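You operate a simulated robot arm through the tools that you are given. There is no shell and no other tool. Be economical: measure what you need, move in short steps, check, and stop when the job is done.

You run a simulated robot arm. Do the job below in one go: nothing can be reset, and whatever is moved stays where it is left.

Task
Put the box marked "Aprons" from the top of the white-topped table on the purple board and the box marked "Filters" on the right drainer of the sink bench. Put the orange-capped tube on the top of the doser cabinet. Put the blue-banded beaker in the inside of the right sink. Take the small orange-banded jug and put it on the right drainer of the sink bench. Open the upper left door of the tall cupboard, take the flat green brush and leave it on the top shelf of the tall cupboard and shut the door again. Pull the gaskets drawer open. Do these in any order. Set down upright: box, blue-banded beaker, small orange-banded jug.

It is judged by the outcome, as a careful person would: the job done as asked, and still so three seconds after it is handed in. It fails if anything else is knocked over, pushed out of place, dropped, spilled or broken.

Robot
A 7-joint arm with a fingered hand on a trunk, on a base that drives. Base frame: it is fixed to the floor where the robot stands at the start and does not move with it; the origin is under the middle of the robot, x ahead of it, y to its left, z up; the surface under the hand at the start is at about z = 828. Lengths are in mm, angles in degrees, forces in N, time in s.
With the tool pointing down near the work surface it reaches from about 360 to 720 mm from the robot's upright axis, wherever it stands. Its first joint turns from -69.0 to 172.0 degrees. Places, roughly: blue-banded beaker [250, -1750, 1000]; card box, grey box, teal box [500, 0, 1000]; flat green brush (12x7x7 cm) [-2200, -1000, 1000]; gaskets drawer [-700, -7400, 200]; inside of the right sink [-2100, 900, 700]; orange-capped tube (3x3x10 cm) [500, -300, 900]; purple board (27x20x2 cm) [500, -500, 800]; right drainer of the sink bench [-2100, 1500, 900]; small orange-banded jug [-750, -2000, 1000]; top of the doser cabinet [1200, 1800, 1000]; top shelf of the tall cupboard [-2100, -4100, 1400]; upper left door of the tall cupboard [-1900, -4300, 1400]. Payload 3.4 kg.
Tool frame: the origin (TCP) lies between the finger pads and is the grasp point; the fingertips stand 25 mm ahead of it; z points along the fingers, y is the line along which they close. Largest opening 88 mm; the body of the gripper starts 29 mm behind the TCP. The gripper is a hand of 4 fingers: y runs from the thumb to the fingers, the wrist lies at [-13, -97, -162] in the tool frame, and closing takes about 1.5 s.
Orientation is that of the tool frame in the base frame, as a unit quaternion [w, x, y, z]. With the fingers straight down and the wrist toward the robot, the tool's x, y and z point along [0, 1, 0], [1, 0, 0] and [0, 0, -1] of the base frame.

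Tools
- The arm moves only by the tool play_rows. Its argument "plan" is a list of rows, each an object (a shift or turn left out is 0, a gripper value left out holds the last) with "travel": the shift along the base's x, y, z in units of 40 mm (1.0 is 40 mm), a list of three; "rotation": the turn, a rotation vector about the base's x, y, z in units of 6 degrees (1.0 is 6 degrees), a list of three. In form: [{"travel": [dx, dy, dz], "rotation": [rx, ry, rz]}, ...]. A call has 1 to 12 rows; each row shifts and turns the commanded pose from where the row before left it. "jaw" is the gripper command, from -1 (shut) to 1 (fully open), values between in proportion, set as the call begins (left out, the last holds). A call with a number of a shift or a turn outside -1 to 1 is refused whole. Each row takes 0.2 s and may step no farther than 50 mm and 8.6 degrees from the row before; otherwise, or with a gripper value out of range, the whole call is refused. Where a pose cannot be reached the arm comes as near as it can. A force on the tool above 40 N (or 10 N above the force at the start of the call, whichever is more), or a blocked arm, ends the call early, and 0.2 s more pass. The fingers move at their own pace (about 108 mm/s each) and stop on an object; they squeeze with about 28 N. The grip force told is the motor's: it shows also when the fingers shut on nothing. Time passes only in rows, and 0.2 s behind the last, so rows that do not move let the fingers close. It gives the time, the measured TCP pose, the force on the tool (base axes), the opening and the grip force at its end, in the units of the frame above (readings bear some noise), with the torque about the TCP (base axes, N m) and any sound that the robot's microphone picked up.
- Cameras (640 x 400 px; columns grow to the right, rows downward): "scene" is now at [125.8, -22.9, 1389.5]; the picture's right is [-0.22, -0.98, 0.00], its down [-0.66, 0.15, -0.74] and it looks along [0.72, -0.16, -0.68] (base axes); focal length 255 px, centre (320, 200). "wrist" rides on the gripper at [64, -83, -98] in the tool frame; the picture's right is [-0.62, 0.37, -0.69], its down [-0.71, -0.63, 0.30] and it looks along [-0.32, 0.68, 0.65] (tool axes); focal length 265 px, centre (320, 200). There is no depth. A picture from a camera that has moved, and an enlarged one, comes with that camera's place and axes in the base frame and with its lens. The place of the scene camera against the robot may be out by one fixed shift of up to 12 mm in any direction.
- grab_frame(camera): a new picture of that camera. The clock stands still meanwhile.
- lift_body(by): slides the trunk up (or, below 0, down) by that many mm; the arm and the scene camera ride with it, the base frame stays. It gives what a move gives, with no picture.
- drive_base(legs): drives the robot by 1 to 6 legs, each [ahead, left, turn to the left] in mm, mm and degrees, along the robot's own axes; the way and the turn of a leg run together, so that a leg with both is an arc; at most 1500 mm and 180 degrees a leg. The arm and the cameras ride along, it lands a little off, and it stops where it bumps. It gives what a move gives.
- curl_fingers(index, middle, ring, thumb_bend, thumb_turn): sets how far each is bent, from 0 (flat) to 1 (curled in); at 0.3 the hand is open as for a grip, at 0.7 the pads meet at the TCP. One left out holds its place. A second passes; each finger stops where it meets its share of the squeeze, and holds until it gets a number again. A gripper value or a shape takes the hand back. It gives what a move gives, with no picture; readings hold the bend of each and the force on the fingers (four entries, about 0 where the hand has none), thumb and palm. thumb_turn goes from beside the hand (0) to across from the fingers (1), as for a grip.
- grasp_type(shape): the hand has 4 fingers and takes this shape, open, in about a second: jaw (thumb against the fingers, like two jaws); tri (thumb and two fingers); tip (a fingertip pinch); poke (one finger out to press); point (the index stretched); flat (the hand flat); cup (the hand cupped); fist (a fist). The gripper value then closes the fingers along that shape, each until it touches; the sizes above hold for jaw. It gives what a move gives, with no picture.
- turn_head(pan, tilt): turns the head with the scene camera to pan (to the left, within 86 degrees either way) and tilt (down, from -29 to 69), counted from straight ahead of the robot. It gives what a move gives.
- enlarge(camera, box): a new picture of the part [left, top, right, bottom] of that camera's present view, enlarged. The clock stands still meanwhile.
- job_done(): hands the job in; it is judged then, once.

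Go step by step. Nothing tells you exact positions but the pictures and the camera data: compare them with the known pose of the tool, close in by small moves and look again before you grip or let go. The budget is 217 turns and 210 pictures, counting those below and the enlarged ones. Unless the task says otherwise, let go and move clear before handing in.

The tools are called after "Emit:" as a command line: name --argument value ..., lists and objects as JSON in quotes. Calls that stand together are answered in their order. play_rows: Moves the arm, as the interface text tells. Its arguments: {"type":"object","properties":{"plan":{"type":"array"},"jaw":{"type":"number"}},"required":["plan"]} The other tools are called the same way: lift_body (by) slides the trunk up or down; grasp_type (shape) gives the hand a shape; curl_fingers (index, middle, ring, thumb_bend, thumb_turn) moves the fingers one by one; drive_base (legs) drives the base; turn_head (pan, tilt) turns the head that bears the scene camera; grab_frame (camera) takes a picture; enlarge (camera, box) takes an enlarged picture of a part of a camera's view; job_done () hands the job in.

At the start:

```text
time: 0.0
position: [465.3, -291.8, 1091.4]
orientation: [-0.006, 0.71, 0.704, 0.007]
force: [0.9, -0.4, 0.6]
torque: [-0.01, 0.03, -0.01]
finger_gap: 87.7
grip_force: 0.0
shape: jaw
bend: [0.3, 0.3, 0.3, 0.3, 0.98]
finger forces: [0.0, 0.0, 0.0, 0.0, 0.1, 0.0]
trunk travel left (down, up): [-700.0, 140.0]
robot x, y, heading: [1.8, -3.7, -0.1]
head pan, tilt: [-12.5, 42.6]
```

scene: 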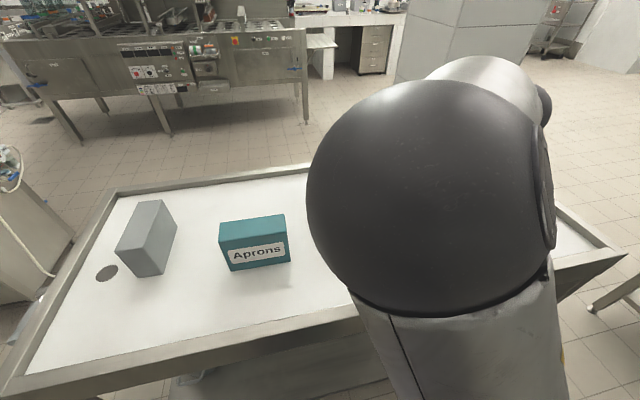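
wrist: 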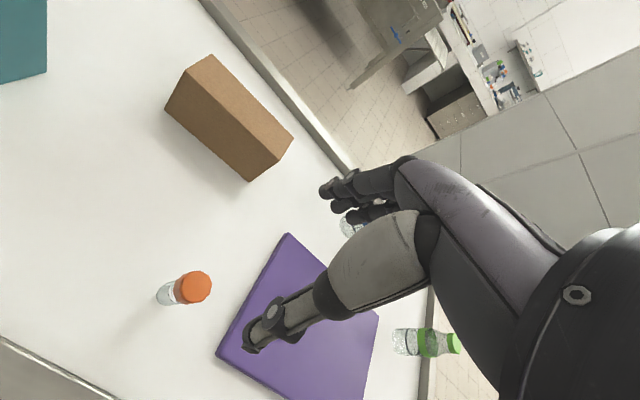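

I'll look at the table first, then around the room.

Emit:
turn_head --pan -40 --tilt 45

Emit:
grab_frame --camera "scene"

Emit:
turn_head --pan 60 --tilt 20

Emit:
grab_frame --camera "scene"

Emit:
turn_head --pan -80 --tilt 20

Emit:
grab_frame --camera "scene"

```text
time: 0.9
position: [465.5, -292.3, 1090.3]
orientation: [-0.009, 0.71, 0.704, 0.008]
force: [0.1, 0.1, 0.5]
torque: [-0.01, 0.01, -0.01]
finger_gap: 87.7
grip_force: 0.1
shape: jaw
bend: [0.3, 0.3, 0.3, 0.3, 0.98]
finger forces: [0.0, 0.1, 0.1, 0.0, 0.0, 0.0]
trunk travel left (down, up): [-700.0, 140.0]
robot x, y, heading: [-4.3, 0.5, 0.0]
head pan, tilt: [-40.0, 45.0]
```

```text
207 pictures are left
camera scene: at [107.0, -57.0, 1386.1], right [-0.64, -0.77, 0.0], down [-0.54, 0.45, -0.71], along [0.54, -0.45, -0.71], focal length 255 px, centre (320, 200)
```

scene: 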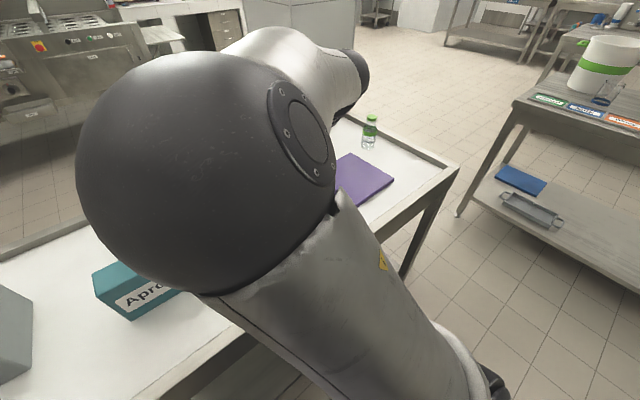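

```text
time: 2.7
position: [466.4, -293.4, 1090.9]
orientation: [-0.008, 0.711, 0.703, 0.009]
force: [0.3, -0.4, 0.7]
torque: [0.03, -0.01, -0.02]
finger_gap: 87.5
grip_force: 0.1
shape: jaw
bend: [0.3, 0.3, 0.3, 0.3, 0.98]
finger forces: [0.0, 0.0, 0.1, 0.0, 0.0, 0.0]
trunk travel left (down, up): [-700.0, 140.0]
robot x, y, heading: [0.9, -1.6, -0.1]
head pan, tilt: [60.0, 20.0]
```

```text
206 pictures are left
camera scene: at [91.3, 75.7, 1424.8], right [0.87, -0.5, 0.0], down [-0.17, -0.3, -0.94], along [0.47, 0.81, -0.34], focal length 255 px, centre (320, 200)
```

scene: 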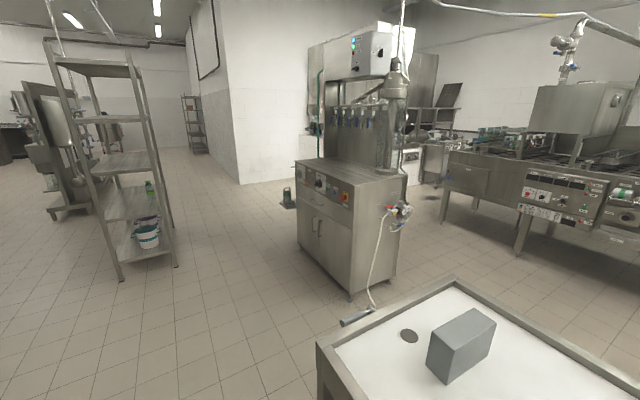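

```text
time: 4.9
position: [465.3, -292.6, 1091.1]
orientation: [-0.009, 0.711, 0.703, 0.008]
force: [0.1, -0.4, 0.5]
torque: [-0.02, 0.01, -0.02]
finger_gap: 87.7
grip_force: 0.0
shape: jaw
bend: [0.3, 0.3, 0.3, 0.3, 0.98]
finger forces: [0.0, 0.0, 0.0, 0.1, 0.1, 0.0]
trunk travel left (down, up): [-700.0, 140.0]
robot x, y, heading: [1.6, 0.4, 0.1]
head pan, tilt: [-80.0, 20.0]
```

```text
205 pictures are left
camera scene: at [60.9, -96.6, 1424.8], right [-0.98, -0.17, 0.0], down [-0.06, 0.34, -0.94], along [0.16, -0.93, -0.34], focal length 255 px, centre (320, 200)
```

scene: 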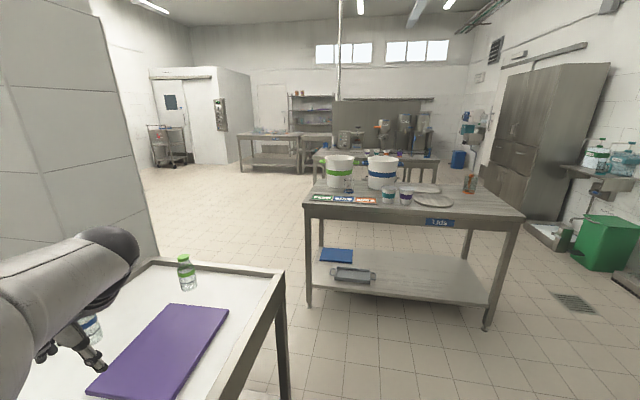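

The teal box reads "Aprons" at about (541, 42), the board is around (525, -520), and the tube is under the hand. I'll move above the Aprons box and check with the wrist camera.

Emit:
play_rows --plan '[{"travel": [0.2, 0.92, 0]}, {"travel": [0.2, 0.92, 0]}, {"travel": [0.2, 0.92, 0]}, {"travel": [0.2, 0.92, 0]}, {"travel": [0.2, 0.92, 0]}, {"travel": [0.2, 0.92, 0]}, {"travel": [0.2, 0.92, 0]}, {"travel": [0.2, 0.92, 0]}, {"travel": [0.2, 0.92, 0]}, {"travel": [0, 0, 0]}]' --jaw 1

Emit:
grab_frame --camera "wrist"

Emit:
turn_head --pan -40 --tilt 45

Emit:
grab_frame --camera "scene"

```text
time: 7.1
position: [533.2, -41.6, 1086.0]
orientation: [-0.011, 0.709, 0.705, 0.016]
force: [-0.6, 0.4, 0.3]
torque: [-0.04, 0.0, 0.01]
finger_gap: 87.5
grip_force: 0.1
shape: jaw
bend: [0.3, 0.3, 0.3, 0.3, 0.98]
finger forces: [0.1, 0.0, 0.1, 0.1, 0.0, 0.0]
out of reach, approached as far as the arm can: row 4, 5, 7, 8, 9
trunk travel left (down, up): [-700.0, 140.0]
robot x, y, heading: [4.5, 0.5, -0.0]
head pan, tilt: [-80.0, 20.0]
```

```text
204 pictures are left
camera wrist: at [451.5, 20.7, 1187.7], right [0.36, -0.65, 0.67], down [-0.63, -0.7, -0.34], along [0.69, -0.3, -0.66], focal length 265 px, centre (320, 200)
```

wrist: 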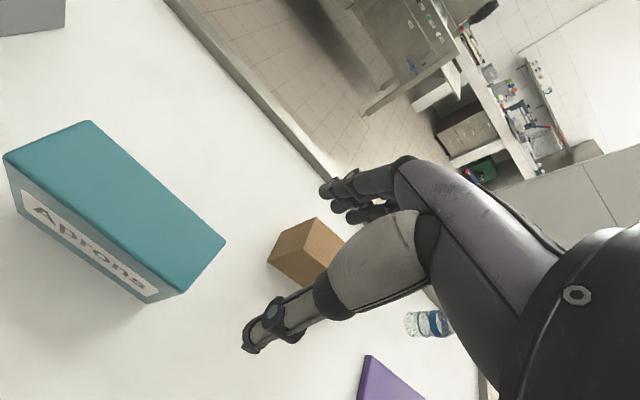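

```text
time: 8.2
position: [535.0, -42.3, 1084.3]
orientation: [-0.014, 0.709, 0.704, 0.014]
force: [-0.5, 0.7, -0.1]
torque: [-0.03, 0.0, 0.04]
finger_gap: 87.4
grip_force: 0.0
shape: jaw
bend: [0.3, 0.3, 0.3, 0.3, 0.98]
finger forces: [0.0, 0.0, 0.1, 0.0, 0.0, 0.0]
trunk travel left (down, up): [-700.0, 140.0]
robot x, y, heading: [1.2, -0.7, 0.1]
head pan, tilt: [-40.0, 45.0]
```

```text
203 pictures are left
camera scene: at [106.9, -57.2, 1386.1], right [-0.64, -0.77, 0.0], down [-0.54, 0.45, -0.71], along [0.54, -0.46, -0.71], focal length 255 px, centre (320, 200)
```

scene: 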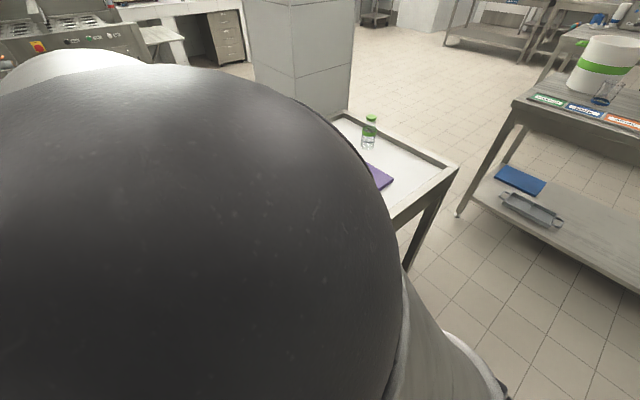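

The arm can't follow far to the left here, so I'll bring it back to its easy zone and shift the base left instead.

Emit:
play_rows --plan '[{"travel": [-0.1, -0.9, 0]}, {"travel": [-0.1, -0.9, 0]}, {"travel": [-0.1, -0.9, 0]}, {"travel": [-0.1, -0.9, 0]}, {"travel": [-0.1, -0.9, 0]}, {"travel": [-0.1, -0.9, 0]}, {"travel": [-0.1, -0.9, 0]}]'

Emit:
drive_base --legs '[[0, 330, 0]]'

Emit:
grab_frame --camera "wrist"

Emit:
grab_frame --camera "scene"

```text
time: 9.8
position: [508.0, -292.9, 1082.2]
orientation: [-0.007, 0.71, 0.704, 0.007]
force: [0.0, -1.1, -0.6]
torque: [0.01, 0.01, -0.02]
finger_gap: 88.1
grip_force: 0.0
shape: jaw
bend: [0.3, 0.3, 0.3, 0.3, 0.98]
finger forces: [0.0, 0.0, 0.0, 0.0, 0.1, 0.1]
trunk travel left (down, up): [-700.0, 140.0]
robot x, y, heading: [-1.2, -2.2, -0.1]
head pan, tilt: [-40.0, 45.0]
```

```text
time: 12.0
position: [506.7, 41.3, 1083.6]
orientation: [-0.006, 0.71, 0.704, 0.007]
force: [0.1, 0.0, -0.3]
torque: [-0.03, 0.02, -0.01]
finger_gap: 87.6
grip_force: 0.1
shape: jaw
bend: [0.3, 0.3, 0.3, 0.3, 0.98]
finger forces: [0.0, 0.0, 0.0, 0.1, 0.1, 0.1]
trunk travel left (down, up): [-700.0, 140.0]
robot x, y, heading: [2.1, 329.9, 0.2]
head pan, tilt: [-40.0, 45.0]
```

```text
202 pictures are left
camera wrist: at [425.2, 105.1, 1183.1], right [0.36, -0.64, 0.68], down [-0.64, -0.7, -0.32], along [0.68, -0.32, -0.66], focal length 265 px, centre (320, 200)
```

wrist: 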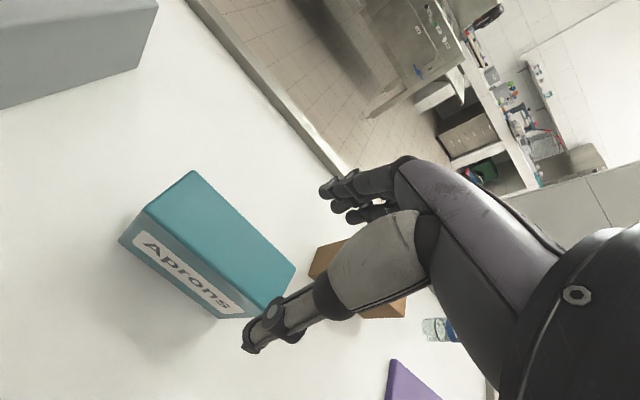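

```text
201 pictures are left
camera scene: at [107.0, 276.2, 1386.1], right [-0.64, -0.77, 0.0], down [-0.54, 0.45, -0.71], along [0.54, -0.45, -0.71], focal length 255 px, centre (320, 200)
```

scene: 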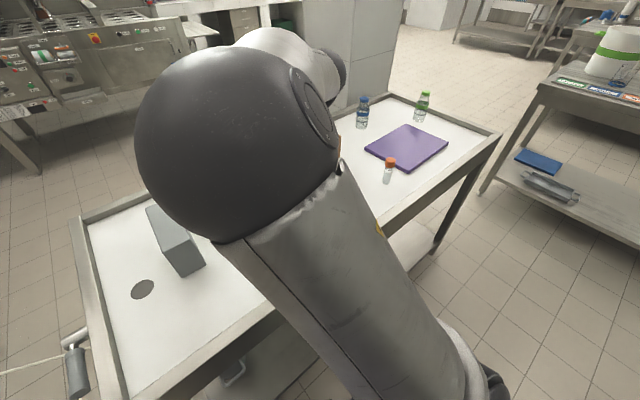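

The box top spans x 511–567 and y -21–121. I'll move over its centre and partway down, then check.

Emit:
play_rows --plan '[{"travel": [0.8, 0.2, -0.3]}, {"travel": [0, 0, -0.9]}, {"travel": [0, 0, -0.8]}, {"travel": [0, 0, 0]}]'

Emit:
grab_frame --camera "wrist"

```text
time: 13.0
position: [539.2, 49.9, 1004.3]
orientation: [-0.007, 0.71, 0.704, 0.007]
force: [-0.3, -0.3, -0.2]
torque: [0.03, 0.0, -0.01]
finger_gap: 87.6
grip_force: 0.0
shape: jaw
bend: [0.3, 0.3, 0.3, 0.3, 0.98]
finger forces: [0.0, 0.1, 0.0, 0.0, 0.1, 0.0]
trunk travel left (down, up): [-700.0, 140.0]
robot x, y, heading: [2.3, 337.2, -0.0]
head pan, tilt: [-40.0, 45.0]
```

```text
200 pictures are left
camera wrist: at [457.6, 113.0, 1103.7], right [0.36, -0.64, 0.68], down [-0.64, -0.7, -0.32], along [0.68, -0.32, -0.66], focal length 265 px, centre (320, 200)
```

wrist: 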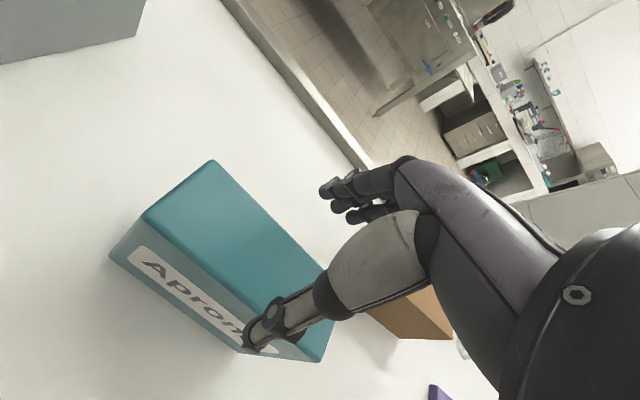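

Alignment is good, so I'll descend, grip and lift.

Emit:
play_rows --plan '[{"travel": [0, 0, -0.9]}, {"travel": [0, 0, -0.93]}, {"travel": [0, 0, 0]}]'

Emit:
play_rows --plan '[{"travel": [0, 0, 0]}, {"travel": [0, 0, 0]}, {"travel": [0, 0, 0]}, {"travel": [0, 0, 0]}, {"travel": [0, 0, 0]}, {"travel": [0, 0, 0]}, {"travel": [0, 0, 0]}, {"travel": [0, 0, 0]}]' --jaw -1

Emit:
play_rows --plan '[{"travel": [0, 0, 0.6]}, {"travel": [0, 0, 1]}, {"travel": [0, 0, 1]}, {"travel": [0, 0, 1]}, {"travel": [-0.4, 0, 0.4]}, {"travel": [0, 0, 0]}]'

Emit:
grab_frame --camera "wrist"

```text
time: 13.8
position: [537.9, 49.5, 931.3]
orientation: [-0.006, 0.711, 0.703, 0.007]
force: [1.2, -1.0, 2.0]
torque: [0.0, -0.01, -0.01]
finger_gap: 87.6
grip_force: 0.0
shape: jaw
bend: [0.29, 0.3, 0.3, 0.3, 0.98]
finger forces: [1.9, 0.0, 0.0, 0.0, 0.0, 0.0]
trunk travel left (down, up): [-700.0, 140.0]
robot x, y, heading: [2.5, 331.3, -0.1]
head pan, tilt: [-40.0, 45.0]
```

```text
time: 15.6
position: [538.1, 49.2, 929.7]
orientation: [-0.007, 0.71, 0.704, 0.008]
force: [-0.2, -0.9, 4.0]
torque: [0.03, 0.17, -0.06]
finger_gap: 60.3
grip_force: 28.7
shape: jaw
bend: [0.38, 0.4, 0.36, 0.63, 1.0]
finger forces: [22.5, 7.7, 1.4, 0.1, 30.1, 0.0]
trunk travel left (down, up): [-700.0, 140.0]
robot x, y, heading: [-1.1, 329.0, 0.2]
head pan, tilt: [-40.0, 45.0]
```

```text
time: 17.0
position: [518.8, 36.0, 1080.5]
orientation: [-0.022, 0.721, 0.692, 0.013]
force: [0.3, 0.1, -3.2]
torque: [0.02, 0.02, 0.01]
finger_gap: 60.0
grip_force: 27.8
shape: jaw
bend: [0.39, 0.4, 0.36, 0.63, 1.0]
finger forces: [21.1, 8.3, 1.6, 0.0, 30.0, 0.1]
trunk travel left (down, up): [-700.0, 140.0]
robot x, y, heading: [-0.9, 334.1, 0.0]
head pan, tilt: [-40.0, 45.0]
```

```text
199 pictures are left
camera wrist: at [439.9, 98.7, 1183.1], right [0.35, -0.67, 0.66], down [-0.66, -0.67, -0.33], along [0.66, -0.32, -0.68], focal length 265 px, centre (320, 200)
```

wrist: 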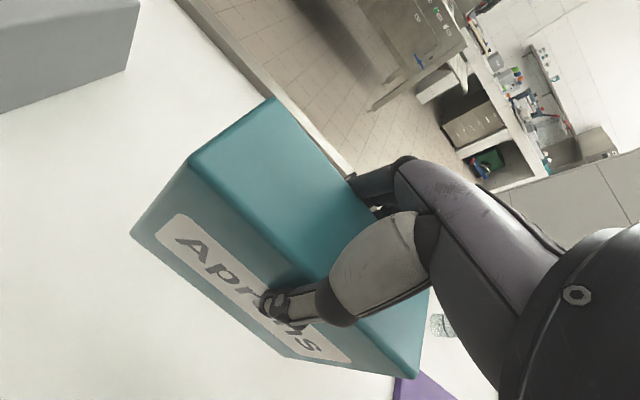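

The box is held. I'll raise the trunk for clearance and drive right to bring it over the board.

Emit:
lift_body --by 80

Emit:
drive_base --legs '[[0, -565, 0]]'

Emit:
grab_frame --camera "wrist"

Emit:
grab_frame --camera "scene"

```text
time: 18.1
position: [519.5, 38.5, 1163.9]
orientation: [-0.02, 0.719, 0.694, 0.018]
force: [-0.1, 0.4, -2.5]
torque: [0.0, 0.0, 0.01]
finger_gap: 60.0
grip_force: 27.7
shape: jaw
bend: [0.39, 0.4, 0.36, 0.63, 1.0]
finger forces: [21.0, 8.3, 1.6, 0.1, 30.1, 0.1]
trunk travel left (down, up): [-780.0, 60.0]
robot x, y, heading: [2.7, 333.1, 0.0]
head pan, tilt: [-40.0, 45.0]
```

```text
time: 21.4
position: [518.2, -529.7, 1165.0]
orientation: [-0.02, 0.72, 0.694, 0.019]
force: [-0.4, 1.0, -2.8]
torque: [0.02, -0.01, 0.02]
finger_gap: 59.9
grip_force: 27.9
shape: jaw
bend: [0.39, 0.4, 0.36, 0.63, 1.0]
finger forces: [21.0, 8.3, 1.6, 0.0, 30.2, 0.0]
trunk travel left (down, up): [-780.0, 60.0]
robot x, y, heading: [-0.6, -232.3, -0.3]
head pan, tilt: [-40.0, 45.0]
```

```text
198 pictures are left
camera wrist: at [438.2, -467.0, 1266.8], right [0.35, -0.67, 0.66], down [-0.66, -0.67, -0.34], along [0.67, -0.31, -0.67], focal length 265 px, centre (320, 200)
```

wrist: 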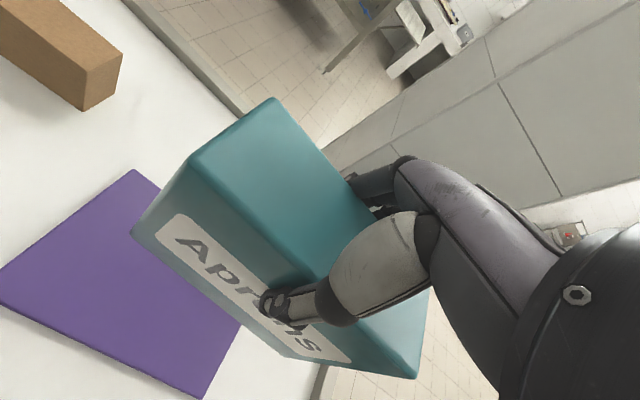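

```text
197 pictures are left
camera scene: at [107.0, -290.9, 1466.0], right [-0.64, -0.77, 0.0], down [-0.54, 0.46, -0.71], along [0.54, -0.45, -0.71], focal length 255 px, centre (320, 200)
```

scene: 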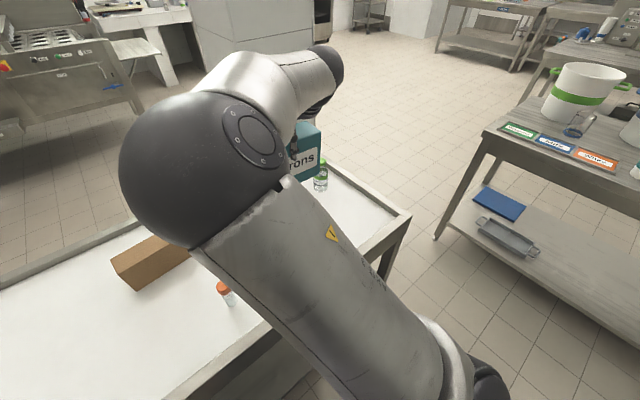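

The board centre is about (535, -515). I'll lower the box toward it.

Emit:
play_rows --plan '[{"travel": [0.3, 0, -1]}, {"travel": [0, 0, -1]}, {"travel": [0, 0, -1]}, {"travel": [0, 0, -1]}, {"travel": [0, 0, -0.8]}, {"travel": [0, 0, 0]}]'

Emit:
grab_frame --camera "wrist"

```text
time: 22.8
position: [528.7, -529.2, 972.7]
orientation: [-0.02, 0.72, 0.694, 0.018]
force: [0.2, 0.8, -2.6]
torque: [-0.02, -0.01, -0.04]
finger_gap: 59.8
grip_force: 27.8
shape: jaw
bend: [0.39, 0.4, 0.36, 0.64, 1.0]
finger forces: [20.6, 8.4, 1.6, 0.0, 29.9, 0.0]
trunk travel left (down, up): [-780.0, 60.0]
robot x, y, heading: [-2.8, -233.0, -0.1]
head pan, tilt: [-40.0, 45.0]
```

```text
196 pictures are left
camera wrist: at [449.1, -467.2, 1074.8], right [0.35, -0.67, 0.66], down [-0.66, -0.67, -0.34], along [0.67, -0.31, -0.67], focal length 265 px, centre (320, 200)
```

wrist: 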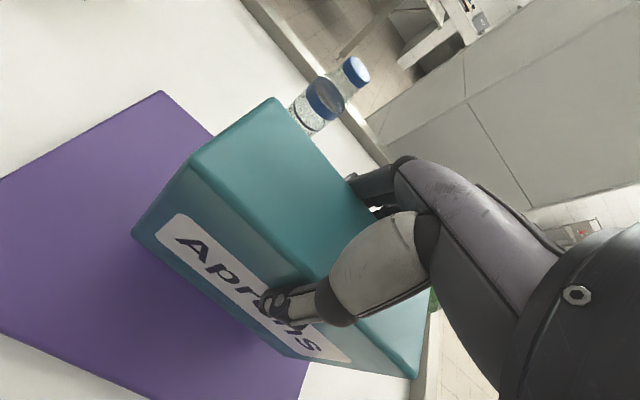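

Emit:
play_rows --plan '[{"travel": [0.1, 0.4, -0.2]}, {"travel": [0, 0, -0.25]}, {"travel": [0, 0, -0.12]}, {"travel": [0, 0, 0]}]'

```text
time: 23.8
position: [533.7, -514.7, 950.6]
orientation: [-0.02, 0.72, 0.694, 0.018]
force: [0.9, 0.4, -2.0]
torque: [0.02, -0.01, -0.01]
finger_gap: 60.0
grip_force: 28.0
shape: jaw
bend: [0.39, 0.4, 0.36, 0.64, 1.0]
finger forces: [20.5, 8.4, 1.6, 0.0, 29.7, 0.0]
trunk travel left (down, up): [-780.0, 60.0]
robot x, y, heading: [-1.6, -230.8, -0.1]
head pan, tilt: [-40.0, 45.0]
```

Emit:
play_rows --plan '[{"travel": [0, 0, -0.08]}, {"travel": [0, 0, -0.08]}, {"travel": [0, 0, 0]}]'

```text
time: 24.6
position: [533.6, -512.1, 946.7]
orientation: [-0.016, 0.72, 0.694, 0.021]
force: [2.2, -0.1, 16.2]
torque: [-0.05, 0.26, -0.05]
finger_gap: 59.7
grip_force: 28.0
shape: jaw
bend: [0.39, 0.4, 0.36, 0.64, 1.0]
finger forces: [24.9, 8.7, 1.6, 0.0, 30.1, 0.0]
trunk travel left (down, up): [-780.0, 60.0]
robot x, y, heading: [2.2, -233.8, -0.2]
head pan, tilt: [-40.0, 45.0]
```

The box is on the board. I'll open, lift and check.

Emit:
play_rows --plan '[{"travel": [0, 0, 0.05]}, {"travel": [0, 0, 0]}, {"travel": [0, 0, 0]}, {"travel": [0, 0, 0]}, {"travel": [0, 0, 0]}, {"travel": [0, 0, 0]}]' --jaw 1

Emit:
play_rows --plan '[{"travel": [0, 0, 0.5]}, {"travel": [0, 0, 1]}, {"travel": [0, 0, 1]}, {"travel": [0, 0, 1]}, {"travel": [0, 0, 1]}, {"travel": [0, 0, 0]}]'

Emit:
grab_frame --camera "wrist"

Emit:
grab_frame --camera "scene"

```text
time: 26.0
position: [534.4, -512.6, 945.9]
orientation: [-0.02, 0.72, 0.694, 0.019]
force: [1.1, 0.6, -0.2]
torque: [-0.01, -0.02, 0.02]
finger_gap: 88.0
grip_force: 0.1
shape: jaw
bend: [0.29, 0.3, 0.3, 0.3, 0.98]
finger forces: [1.3, 0.1, 0.0, 0.0, 0.4, 0.0]
trunk travel left (down, up): [-780.0, 60.0]
robot x, y, heading: [-0.9, -234.1, 0.0]
head pan, tilt: [-40.0, 45.0]
```

```text
time: 27.4
position: [533.6, -513.2, 1126.9]
orientation: [-0.019, 0.72, 0.693, 0.019]
force: [-0.3, -0.3, 0.6]
torque: [-0.03, -0.01, 0.0]
finger_gap: 87.9
grip_force: 0.0
shape: jaw
bend: [0.3, 0.3, 0.3, 0.3, 0.98]
finger forces: [0.1, 0.1, 0.0, 0.1, 0.0, 0.0]
trunk travel left (down, up): [-780.0, 60.0]
robot x, y, heading: [-3.0, -233.9, -0.5]
head pan, tilt: [-40.0, 45.0]
```

```text
195 pictures are left
camera wrist: at [454.6, -451.2, 1228.4], right [0.35, -0.67, 0.66], down [-0.66, -0.67, -0.34], along [0.67, -0.31, -0.67], focal length 265 px, centre (320, 200)
```

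wrist: 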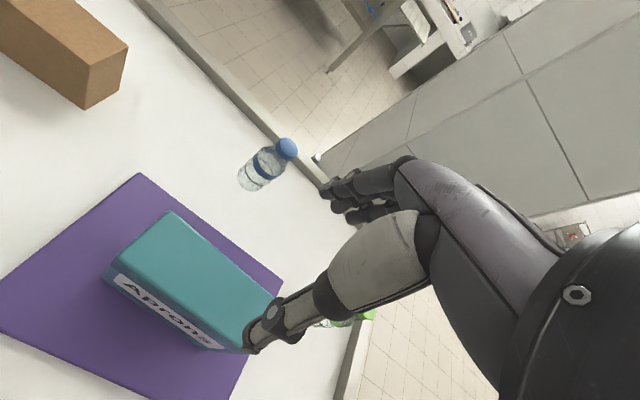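

```text
194 pictures are left
camera scene: at [107.0, -290.8, 1466.0], right [-0.64, -0.77, 0.0], down [-0.54, 0.46, -0.71], along [0.54, -0.45, -0.71], focal length 255 px, centre (320, 200)
```

scene: 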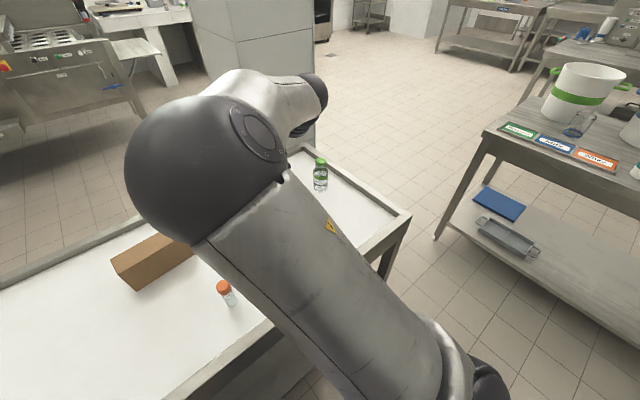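

Aprons is on the board. Next is the tube, so I'll drive back left and look.

Emit:
drive_base --legs '[[0, 228, 0]]'

Emit:
play_rows --plan '[{"travel": [-0.9, 0, -0.5]}, {"travel": [-0.9, 0, -0.5]}, {"travel": [0, 0, 0]}]'

Emit:
grab_frame --camera "wrist"

```text
time: 29.1
position: [535.0, -284.9, 1127.8]
orientation: [-0.019, 0.72, 0.694, 0.019]
force: [-0.2, 0.8, -0.7]
torque: [-0.03, 0.0, 0.02]
finger_gap: 88.0
grip_force: 0.0
shape: jaw
bend: [0.3, 0.3, 0.3, 0.3, 0.98]
finger forces: [0.0, 0.0, 0.0, 0.1, 0.0, 0.0]
trunk travel left (down, up): [-780.0, 60.0]
robot x, y, heading: [-0.8, -1.6, 0.0]
head pan, tilt: [-40.0, 45.0]
```

```text
time: 29.9
position: [459.5, -293.0, 1079.3]
orientation: [-0.031, 0.729, 0.683, 0.03]
force: [0.7, 0.5, 0.3]
torque: [0.03, -0.01, -0.01]
finger_gap: 88.1
grip_force: 0.0
shape: jaw
bend: [0.3, 0.3, 0.3, 0.3, 0.98]
finger forces: [0.1, 0.1, 0.0, 0.0, 0.0, 0.0]
trunk travel left (down, up): [-780.0, 60.0]
robot x, y, heading: [1.5, -4.4, -0.2]
head pan, tilt: [-40.0, 45.0]
```

```text
193 pictures are left
camera wrist: at [380.7, -232.2, 1184.3], right [0.33, -0.7, 0.63], down [-0.67, -0.64, -0.36], along [0.66, -0.31, -0.68], focal length 265 px, centre (320, 200)
```

wrist: 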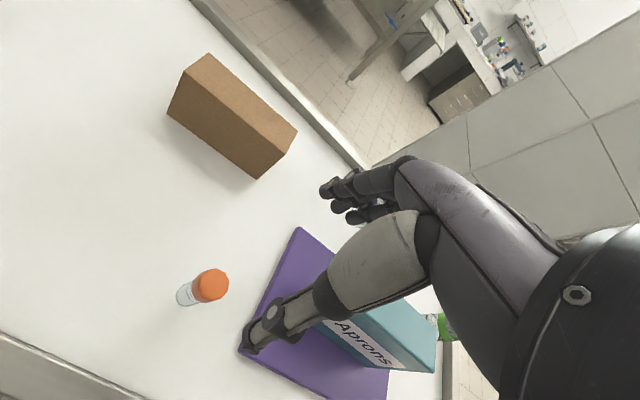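

The tube centre is about (458, -290). I'll straighten the tool and descend in steps.

Emit:
play_rows --plan '[{"travel": [0, 0, -0.5], "rotation": [-0.41, 0, 0.31]}, {"travel": [0, 0.07, -0.8], "rotation": [-0.41, 0, 0.31]}, {"travel": [0, 0, -0.9]}, {"travel": [0, 0, 0]}]'

Emit:
grab_frame --camera "wrist"

```text
time: 30.9
position: [461.8, -281.6, 998.3]
orientation: [0.012, 0.697, 0.717, -0.013]
force: [0.0, 0.0, -0.4]
torque: [-0.02, -0.03, -0.01]
finger_gap: 88.0
grip_force: 0.0
shape: jaw
bend: [0.3, 0.3, 0.3, 0.3, 0.98]
finger forces: [0.1, 0.0, 0.1, 0.1, 0.0, 0.0]
trunk travel left (down, up): [-780.0, 60.0]
robot x, y, heading: [1.5, -5.9, -0.2]
head pan, tilt: [-40.0, 45.0]
```

```text
192 pictures are left
camera wrist: at [377.1, -216.4, 1095.0], right [0.39, -0.58, 0.71], down [-0.61, -0.74, -0.28], along [0.69, -0.33, -0.64], focal length 265 px, centre (320, 200)
```

wrist: 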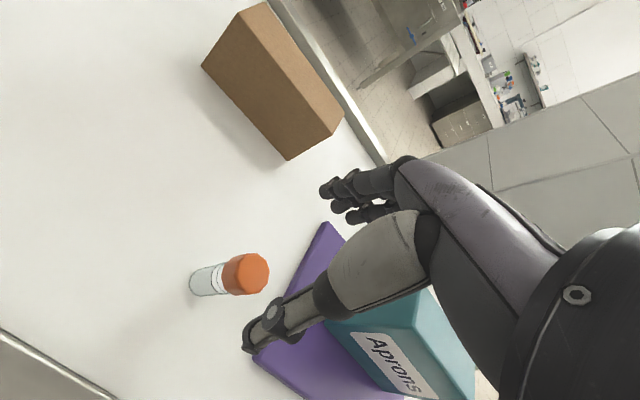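

Emit:
play_rows --plan '[{"travel": [-0.12, -0.17, -0.5], "rotation": [0.34, 0, -0.27]}, {"travel": [0, 0, -0.4]}, {"travel": [0, 0, 0]}]'

Emit:
grab_frame --camera "wrist"

```text
time: 31.7
position: [457.2, -289.4, 962.0]
orientation: [-0.001, 0.707, 0.707, 0.001]
force: [0.7, -0.4, 0.1]
torque: [0.03, -0.01, 0.02]
finger_gap: 87.6
grip_force: 0.0
shape: jaw
bend: [0.3, 0.3, 0.3, 0.3, 0.98]
finger forces: [0.0, 0.1, 0.0, 0.1, 0.0, 0.1]
trunk travel left (down, up): [-780.0, 60.0]
robot x, y, heading: [-3.6, -6.2, -0.0]
head pan, tilt: [-40.0, 45.0]
```

```text
191 pictures are left
camera wrist: at [375.2, -225.2, 1060.6], right [0.37, -0.62, 0.69], down [-0.63, -0.71, -0.31], along [0.68, -0.32, -0.66], focal length 265 px, centre (320, 200)
```

wrist: 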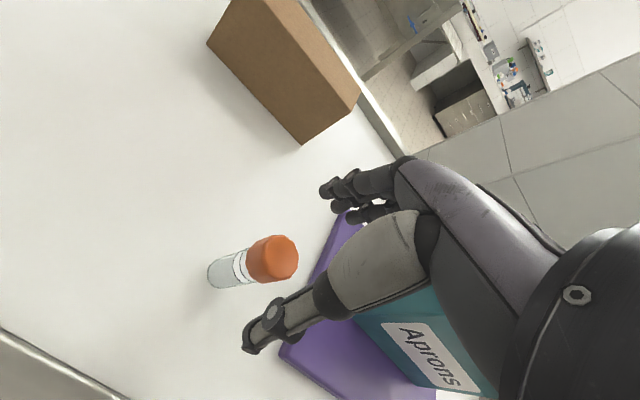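

Emit:
play_rows --plan '[{"travel": [-0.05, 0.07, -0.7]}, {"travel": [0, 0, -0.7]}, {"travel": [0, 0, 0]}]'

Emit:
play_rows --plan '[{"travel": [0, 0, 0]}, {"travel": [0, 0, 0]}, {"travel": [0, 0, 0]}, {"travel": [0, 0, 0]}, {"travel": [0, 0, 0]}, {"travel": [0, 0, 0]}, {"travel": [0, 0, 0]}, {"travel": [0, 0, 0]}]' --jaw -1

Emit:
grab_frame --camera "wrist"

```text
time: 32.5
position: [455.5, -287.7, 905.7]
orientation: [-0.001, 0.707, 0.708, 0.001]
force: [1.1, 0.7, -0.5]
torque: [0.0, -0.02, -0.02]
finger_gap: 87.9
grip_force: 0.0
shape: jaw
bend: [0.3, 0.3, 0.3, 0.3, 0.98]
finger forces: [0.1, 0.0, 0.0, 0.1, 0.0, 0.0]
trunk travel left (down, up): [-780.0, 60.0]
robot x, y, heading: [-1.8, -5.9, -0.2]
head pan, tilt: [-40.0, 45.0]
```

```text
time: 34.3
position: [456.5, -285.9, 906.5]
orientation: [-0.001, 0.707, 0.707, 0.001]
force: [-1.0, -1.0, -0.3]
torque: [0.01, 0.01, -0.01]
finger_gap: 17.4
grip_force: 28.0
shape: jaw
bend: [0.72, 0.57, 0.68, 0.76, 1.0]
finger forces: [12.0, 9.7, 0.5, 0.0, 19.9, 0.0]
trunk travel left (down, up): [-780.0, 60.0]
robot x, y, heading: [-4.6, -5.2, -0.0]
head pan, tilt: [-40.0, 45.0]
```

```text
190 pictures are left
camera wrist: at [373.7, -222.4, 1005.1], right [0.37, -0.62, 0.69], down [-0.63, -0.71, -0.31], along [0.68, -0.32, -0.66], focal length 265 px, centre (320, 200)
```

wrist: 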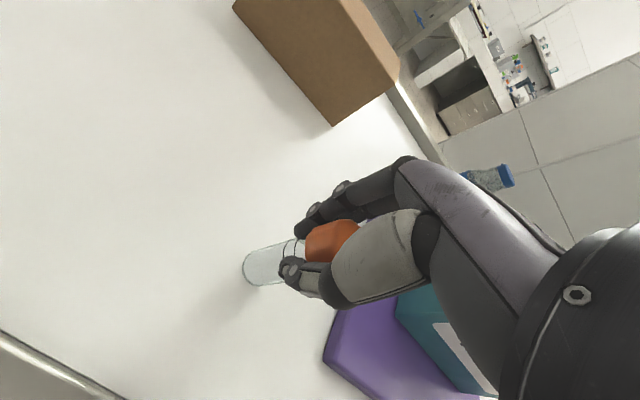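

Emit:
play_rows --plan '[{"travel": [0, 0, 0.5]}, {"travel": [0, 0, 1]}, {"travel": [0, 0, 1]}, {"travel": [0, 0, 1]}, {"travel": [0, 0, 0]}]'

Emit:
grab_frame --camera "wrist"

```text
time: 35.5
position: [455.8, -287.8, 1046.2]
orientation: [-0.001, 0.708, 0.706, 0.002]
force: [0.5, 0.2, -0.3]
torque: [0.03, 0.01, 0.0]
finger_gap: 17.0
grip_force: 27.6
shape: jaw
bend: [0.72, 0.57, 0.7, 0.76, 1.0]
finger forces: [12.3, 8.7, 2.3, 0.0, 20.4, 0.1]
trunk travel left (down, up): [-780.0, 60.0]
robot x, y, heading: [-1.2, -3.9, -0.0]
head pan, tilt: [-40.0, 45.0]
```

```text
189 pictures are left
camera wrist: at [373.3, -224.0, 1145.3], right [0.37, -0.62, 0.69], down [-0.63, -0.71, -0.31], along [0.68, -0.32, -0.66], focal length 265 px, centre (320, 200)
```

wrist: 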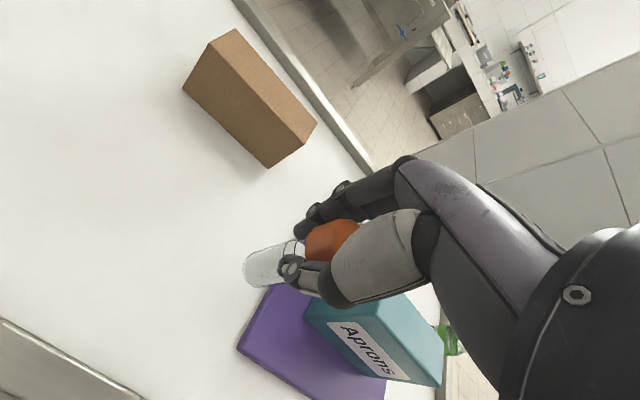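

The tube is held upright. I'll raise it and drive left toward the doser, staying clear of the hose, then look before approaching.

Emit:
lift_body --by 60

Emit:
drive_base --legs '[[0, 1200, 0], [0, 600, 0]]'

Emit:
turn_head --pan -5 --tilt 25

Emit:
grab_frame --camera "scene"

Emit:
turn_head --pan 30 --tilt 20

Emit:
grab_frame --camera "scene"

```text
time: 36.5
position: [455.4, -287.5, 1105.0]
orientation: [-0.001, 0.707, 0.707, 0.002]
force: [-0.2, 1.1, -0.4]
torque: [-0.04, 0.05, -0.01]
finger_gap: 17.4
grip_force: 27.8
shape: jaw
bend: [0.72, 0.57, 0.7, 0.76, 1.0]
finger forces: [12.3, 8.8, 2.3, 0.1, 20.3, 0.0]
trunk travel left (down, up): [-840.0, 0.0]
robot x, y, heading: [0.5, -4.7, 0.0]
head pan, tilt: [-40.0, 45.0]
```

```text
time: 45.6
position: [462.1, 1506.7, 1106.7]
orientation: [-0.001, 0.709, 0.705, 0.002]
force: [-0.3, -0.3, 0.4]
torque: [0.01, -0.01, 0.01]
finger_gap: 16.9
grip_force: 27.8
shape: jaw
bend: [0.72, 0.57, 0.7, 0.76, 1.0]
finger forces: [12.4, 8.6, 2.4, 0.0, 20.3, 0.0]
trunk travel left (down, up): [-840.0, 0.0]
robot x, y, heading: [10.7, 1792.9, -0.5]
head pan, tilt: [-40.0, 45.0]
```

```text
time: 46.6
position: [462.1, 1505.9, 1106.2]
orientation: [-0.002, 0.71, 0.704, 0.002]
force: [0.0, -0.1, -0.3]
torque: [-0.01, -0.01, 0.03]
finger_gap: 17.1
grip_force: 28.1
shape: jaw
bend: [0.72, 0.57, 0.7, 0.76, 1.0]
finger forces: [12.4, 8.7, 2.4, 0.1, 20.3, 0.1]
trunk travel left (down, up): [-840.0, 0.0]
robot x, y, heading: [8.8, 1792.4, -0.5]
head pan, tilt: [-5.0, 25.0]
```

```text
188 pictures are left
camera scene: at [145.0, 1778.1, 1556.6], right [-0.1, -1.0, 0.0], down [-0.42, 0.04, -0.91], along [0.9, -0.09, -0.42], focal length 255 px, centre (320, 200)
```

scene: 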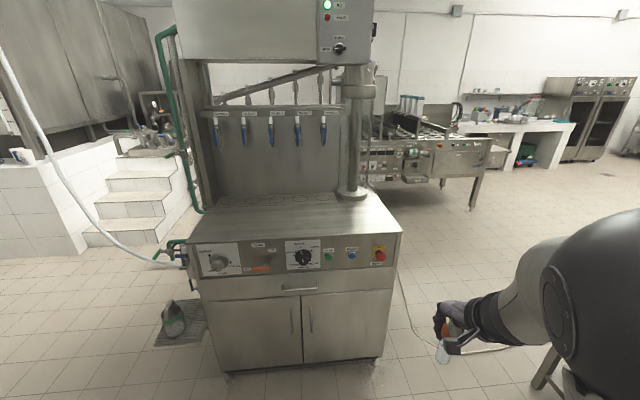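

```text
time: 47.6
position: [461.3, 1507.2, 1107.3]
orientation: [-0.001, 0.709, 0.705, 0.0]
force: [-0.4, -0.4, -0.1]
torque: [0.02, 0.01, -0.02]
finger_gap: 17.2
grip_force: 27.8
shape: jaw
bend: [0.72, 0.57, 0.7, 0.76, 1.0]
finger forces: [12.4, 8.7, 2.5, 0.1, 20.3, 0.0]
trunk travel left (down, up): [-840.0, 0.0]
robot x, y, heading: [8.0, 1790.5, -0.6]
head pan, tilt: [30.0, 20.0]
```

```text
187 pictures are left
camera scene: at [134.4, 1832.8, 1564.7], right [0.49, -0.87, 0.0], down [-0.3, -0.17, -0.94], along [0.82, 0.46, -0.34], focal length 255 px, centre (320, 200)
```

scene: 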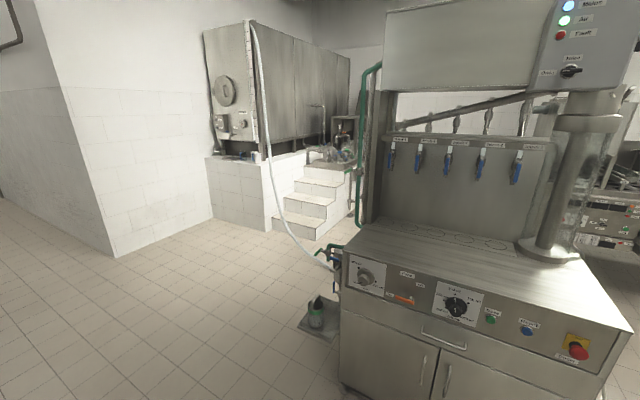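

The cabinet's top front edge is near x≈1090 and z≈940, spanning y 1306–2256, and its front part is free. I'll drive ahead with the tube's bottom at about 1028.

Emit:
drive_base --legs '[[400, 0, 0.5], [220, 0, 0]]'

Emit:
grab_frame --camera "wrist"

Emit:
turn_head --pan 0 --tilt 45

Emit:
grab_frame --camera "scene"

```text
time: 51.4
position: [1085.8, 1509.4, 1106.6]
orientation: [-0.001, 0.706, 0.708, 0.001]
force: [0.8, 0.2, -1.2]
torque: [0.03, -0.01, -0.02]
finger_gap: 17.1
grip_force: 28.1
shape: jaw
bend: [0.72, 0.57, 0.7, 0.76, 1.0]
finger forces: [12.4, 8.7, 2.5, 0.0, 20.4, 0.1]
trunk travel left (down, up): [-840.0, 0.0]
robot x, y, heading: [633.0, 1791.0, -0.1]
head pan, tilt: [30.0, 20.0]
```

```text
186 pictures are left
camera wrist: at [1004.6, 1573.6, 1205.3], right [0.37, -0.62, 0.69], down [-0.63, -0.71, -0.31], along [0.68, -0.32, -0.66], focal length 265 px, centre (320, 200)
```

wrist: 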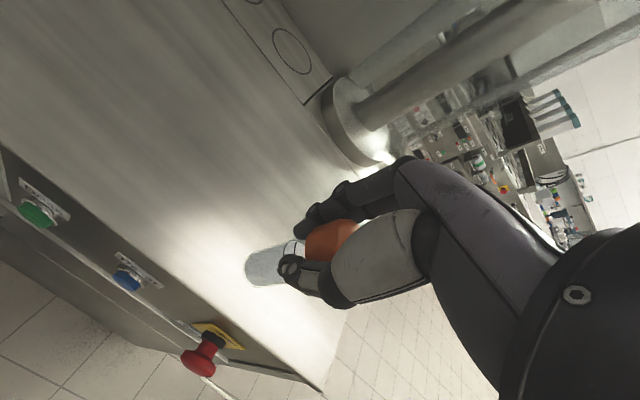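

```text
time: 52.3
position: [1087.0, 1509.7, 1106.6]
orientation: [-0.002, 0.706, 0.708, 0.001]
force: [0.9, 0.3, -0.3]
torque: [-0.01, 0.01, 0.03]
finger_gap: 17.1
grip_force: 28.0
shape: jaw
bend: [0.72, 0.57, 0.7, 0.76, 1.0]
finger forces: [12.3, 8.6, 2.4, 0.0, 20.3, 0.1]
trunk travel left (down, up): [-840.0, 0.0]
robot x, y, heading: [629.5, 1787.7, -0.3]
head pan, tilt: [0.0, 45.0]
```

```text
185 pictures are left
camera scene: at [757.1, 1785.9, 1526.2], right [0.0, -1.0, 0.0], down [-0.71, 0.0, -0.71], along [0.71, 0.0, -0.71], focal length 255 px, centre (320, 200)
```

scene: 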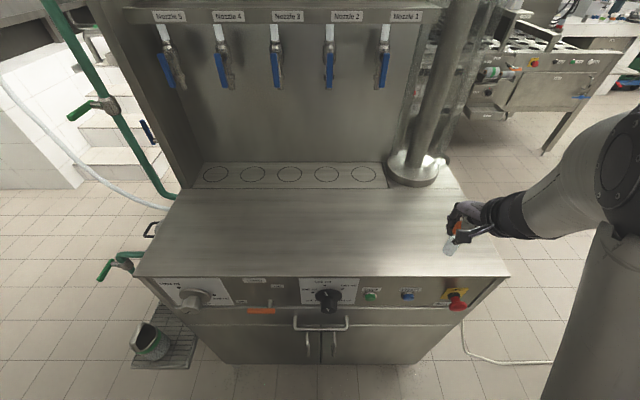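

The top is at z≈925 with its front edge at x≈1079. I'll reach in about 105 mm and lower.

Emit:
play_rows --plan '[{"travel": [0.9, 0, 0]}, {"travel": [0.9, 0, 0]}, {"travel": [0.8, 0, -0.5]}, {"travel": [0, 0, -0.8]}, {"travel": [0, 0, 0]}]'

Emit:
grab_frame --camera "wrist"

Emit:
enlarge --camera "scene" --box '[380, 160, 540, 260]'

```text
time: 53.5
position: [1191.6, 1510.0, 1054.3]
orientation: [-0.001, 0.706, 0.708, 0.001]
force: [0.3, -0.1, 0.5]
torque: [0.03, -0.01, -0.01]
finger_gap: 17.0
grip_force: 28.3
shape: jaw
bend: [0.72, 0.57, 0.7, 0.77, 1.0]
finger forces: [11.1, 9.8, 3.4, 0.0, 19.7, 0.1]
trunk travel left (down, up): [-840.0, 0.0]
robot x, y, heading: [626.7, 1790.8, 0.1]
head pan, tilt: [0.0, 45.0]
```

```text
184 pictures are left
camera wrist: at [1108.2, 1574.2, 1153.3], right [0.37, -0.62, 0.69], down [-0.63, -0.71, -0.31], along [0.68, -0.32, -0.66], focal length 265 px, centre (320, 200)
```

wrist: 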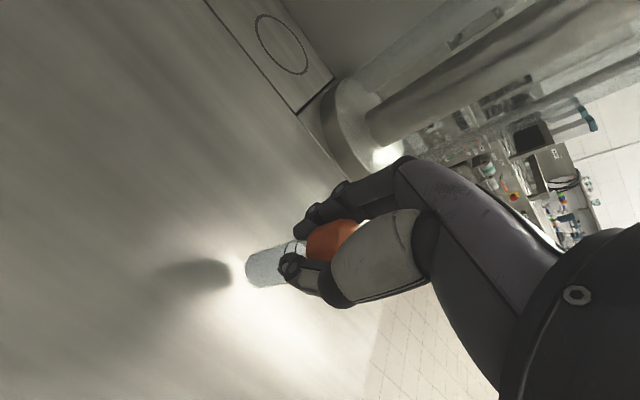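

```text
4.00 times, centred on (460, 210) of scene
camera zoom: at [756.8, 1786.1, 1526.1], right [0.0, -1.0, 0.0], down [-0.71, 0.0, -0.71], along [0.71, 0.0, -0.71], focal length 1021 px, centre (-240, 160)
```

zoom: 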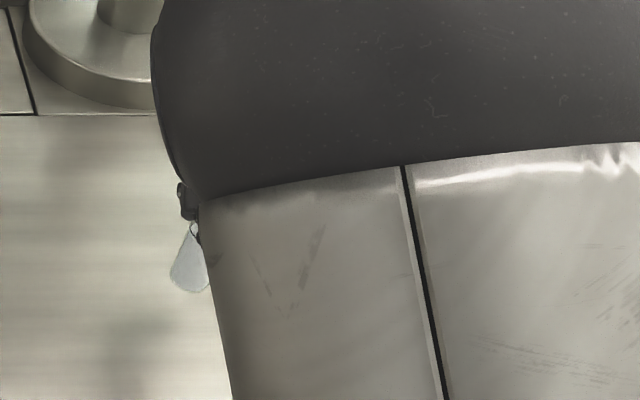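

Emit:
play_rows --plan '[{"travel": [0, 0, -0.6]}, {"travel": [0, 0, -0.4]}, {"travel": [0, 0, -0.1]}, {"travel": [0, 0, -0.1]}, {"travel": [0, 0, 0]}]'

Emit:
grab_frame --camera "wrist"

```text
time: 54.7
position: [1189.4, 1509.0, 1005.7]
orientation: [-0.002, 0.708, 0.707, -0.001]
force: [0.9, 0.8, -0.7]
torque: [0.0, -0.03, 0.0]
finger_gap: 13.4
grip_force: 27.9
shape: jaw
bend: [0.73, 0.74, 0.71, 0.84, 1.0]
finger forces: [0.0, 0.0, 0.1, 0.1, 0.0, 0.0]
trunk travel left (down, up): [-840.0, 0.0]
robot x, y, heading: [632.7, 1791.1, 0.1]
head pan, tilt: [0.0, 45.0]
```

```text
182 pictures are left
camera wrist: at [1107.2, 1573.8, 1104.6], right [0.37, -0.62, 0.69], down [-0.63, -0.71, -0.31], along [0.68, -0.32, -0.66], focal length 265 px, centre (320, 200)
```

wrist: 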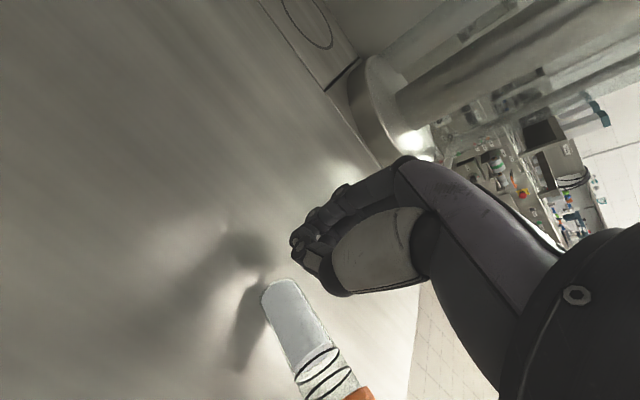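

The tube slipped out as it touched down and seems to be lying on the top. I'll hold still and look.

Emit:
play_rows --plan '[{"travel": [0, 0, 0.3]}, {"travel": [0, 0, 0.5]}, {"travel": [0, 0, 0.7]}]'

Emit:
grab_frame --camera "wrist"

Emit:
play_rows --plan '[{"travel": [0, 0, 0.5]}, {"travel": [0, 0, 0.5]}, {"travel": [0, 0, 0.5]}, {"travel": [0, 0, 0.5]}, {"travel": [0, 0, 0]}, {"travel": [0, 0, 0]}]'

Emit:
grab_frame --camera "wrist"

```text
time: 55.5
position: [1191.6, 1510.4, 1067.7]
orientation: [-0.001, 0.707, 0.708, 0.002]
force: [0.3, 0.4, 0.1]
torque: [-0.03, 0.01, -0.02]
finger_gap: 13.4
grip_force: 28.1
shape: jaw
bend: [0.73, 0.74, 0.71, 0.84, 1.0]
finger forces: [0.1, 0.0, 0.0, 0.0, 0.0, 0.0]
trunk travel left (down, up): [-840.0, 0.0]
robot x, y, heading: [633.2, 1791.6, 0.0]
head pan, tilt: [0.0, 45.0]
```

```text
181 pictures are left
camera wrist: at [1108.5, 1574.9, 1166.1], right [0.37, -0.62, 0.69], down [-0.63, -0.71, -0.31], along [0.68, -0.32, -0.65], focal length 265 px, centre (320, 200)
```

wrist: 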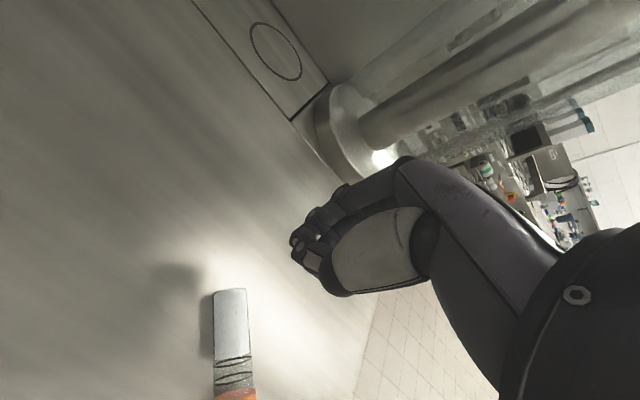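

```text
time: 56.9
position: [1190.9, 1510.2, 1146.3]
orientation: [-0.002, 0.707, 0.707, 0.001]
force: [0.7, 0.3, 0.3]
torque: [0.02, 0.04, -0.02]
finger_gap: 13.3
grip_force: 27.9
shape: jaw
bend: [0.73, 0.74, 0.71, 0.84, 1.0]
finger forces: [0.0, 0.0, 0.0, 0.0, 0.0, 0.0]
trunk travel left (down, up): [-840.0, 0.0]
robot x, y, heading: [630.1, 1789.5, 0.1]
head pan, tilt: [0.0, 45.0]
```

```text
180 pictures are left
camera wrist: at [1107.9, 1573.8, 1246.0], right [0.37, -0.62, 0.69], down [-0.63, -0.71, -0.31], along [0.68, -0.32, -0.65], focal length 265 px, centre (320, 200)
```

wrist: 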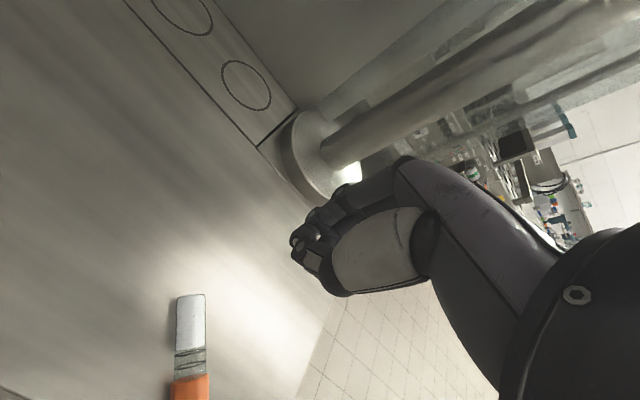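

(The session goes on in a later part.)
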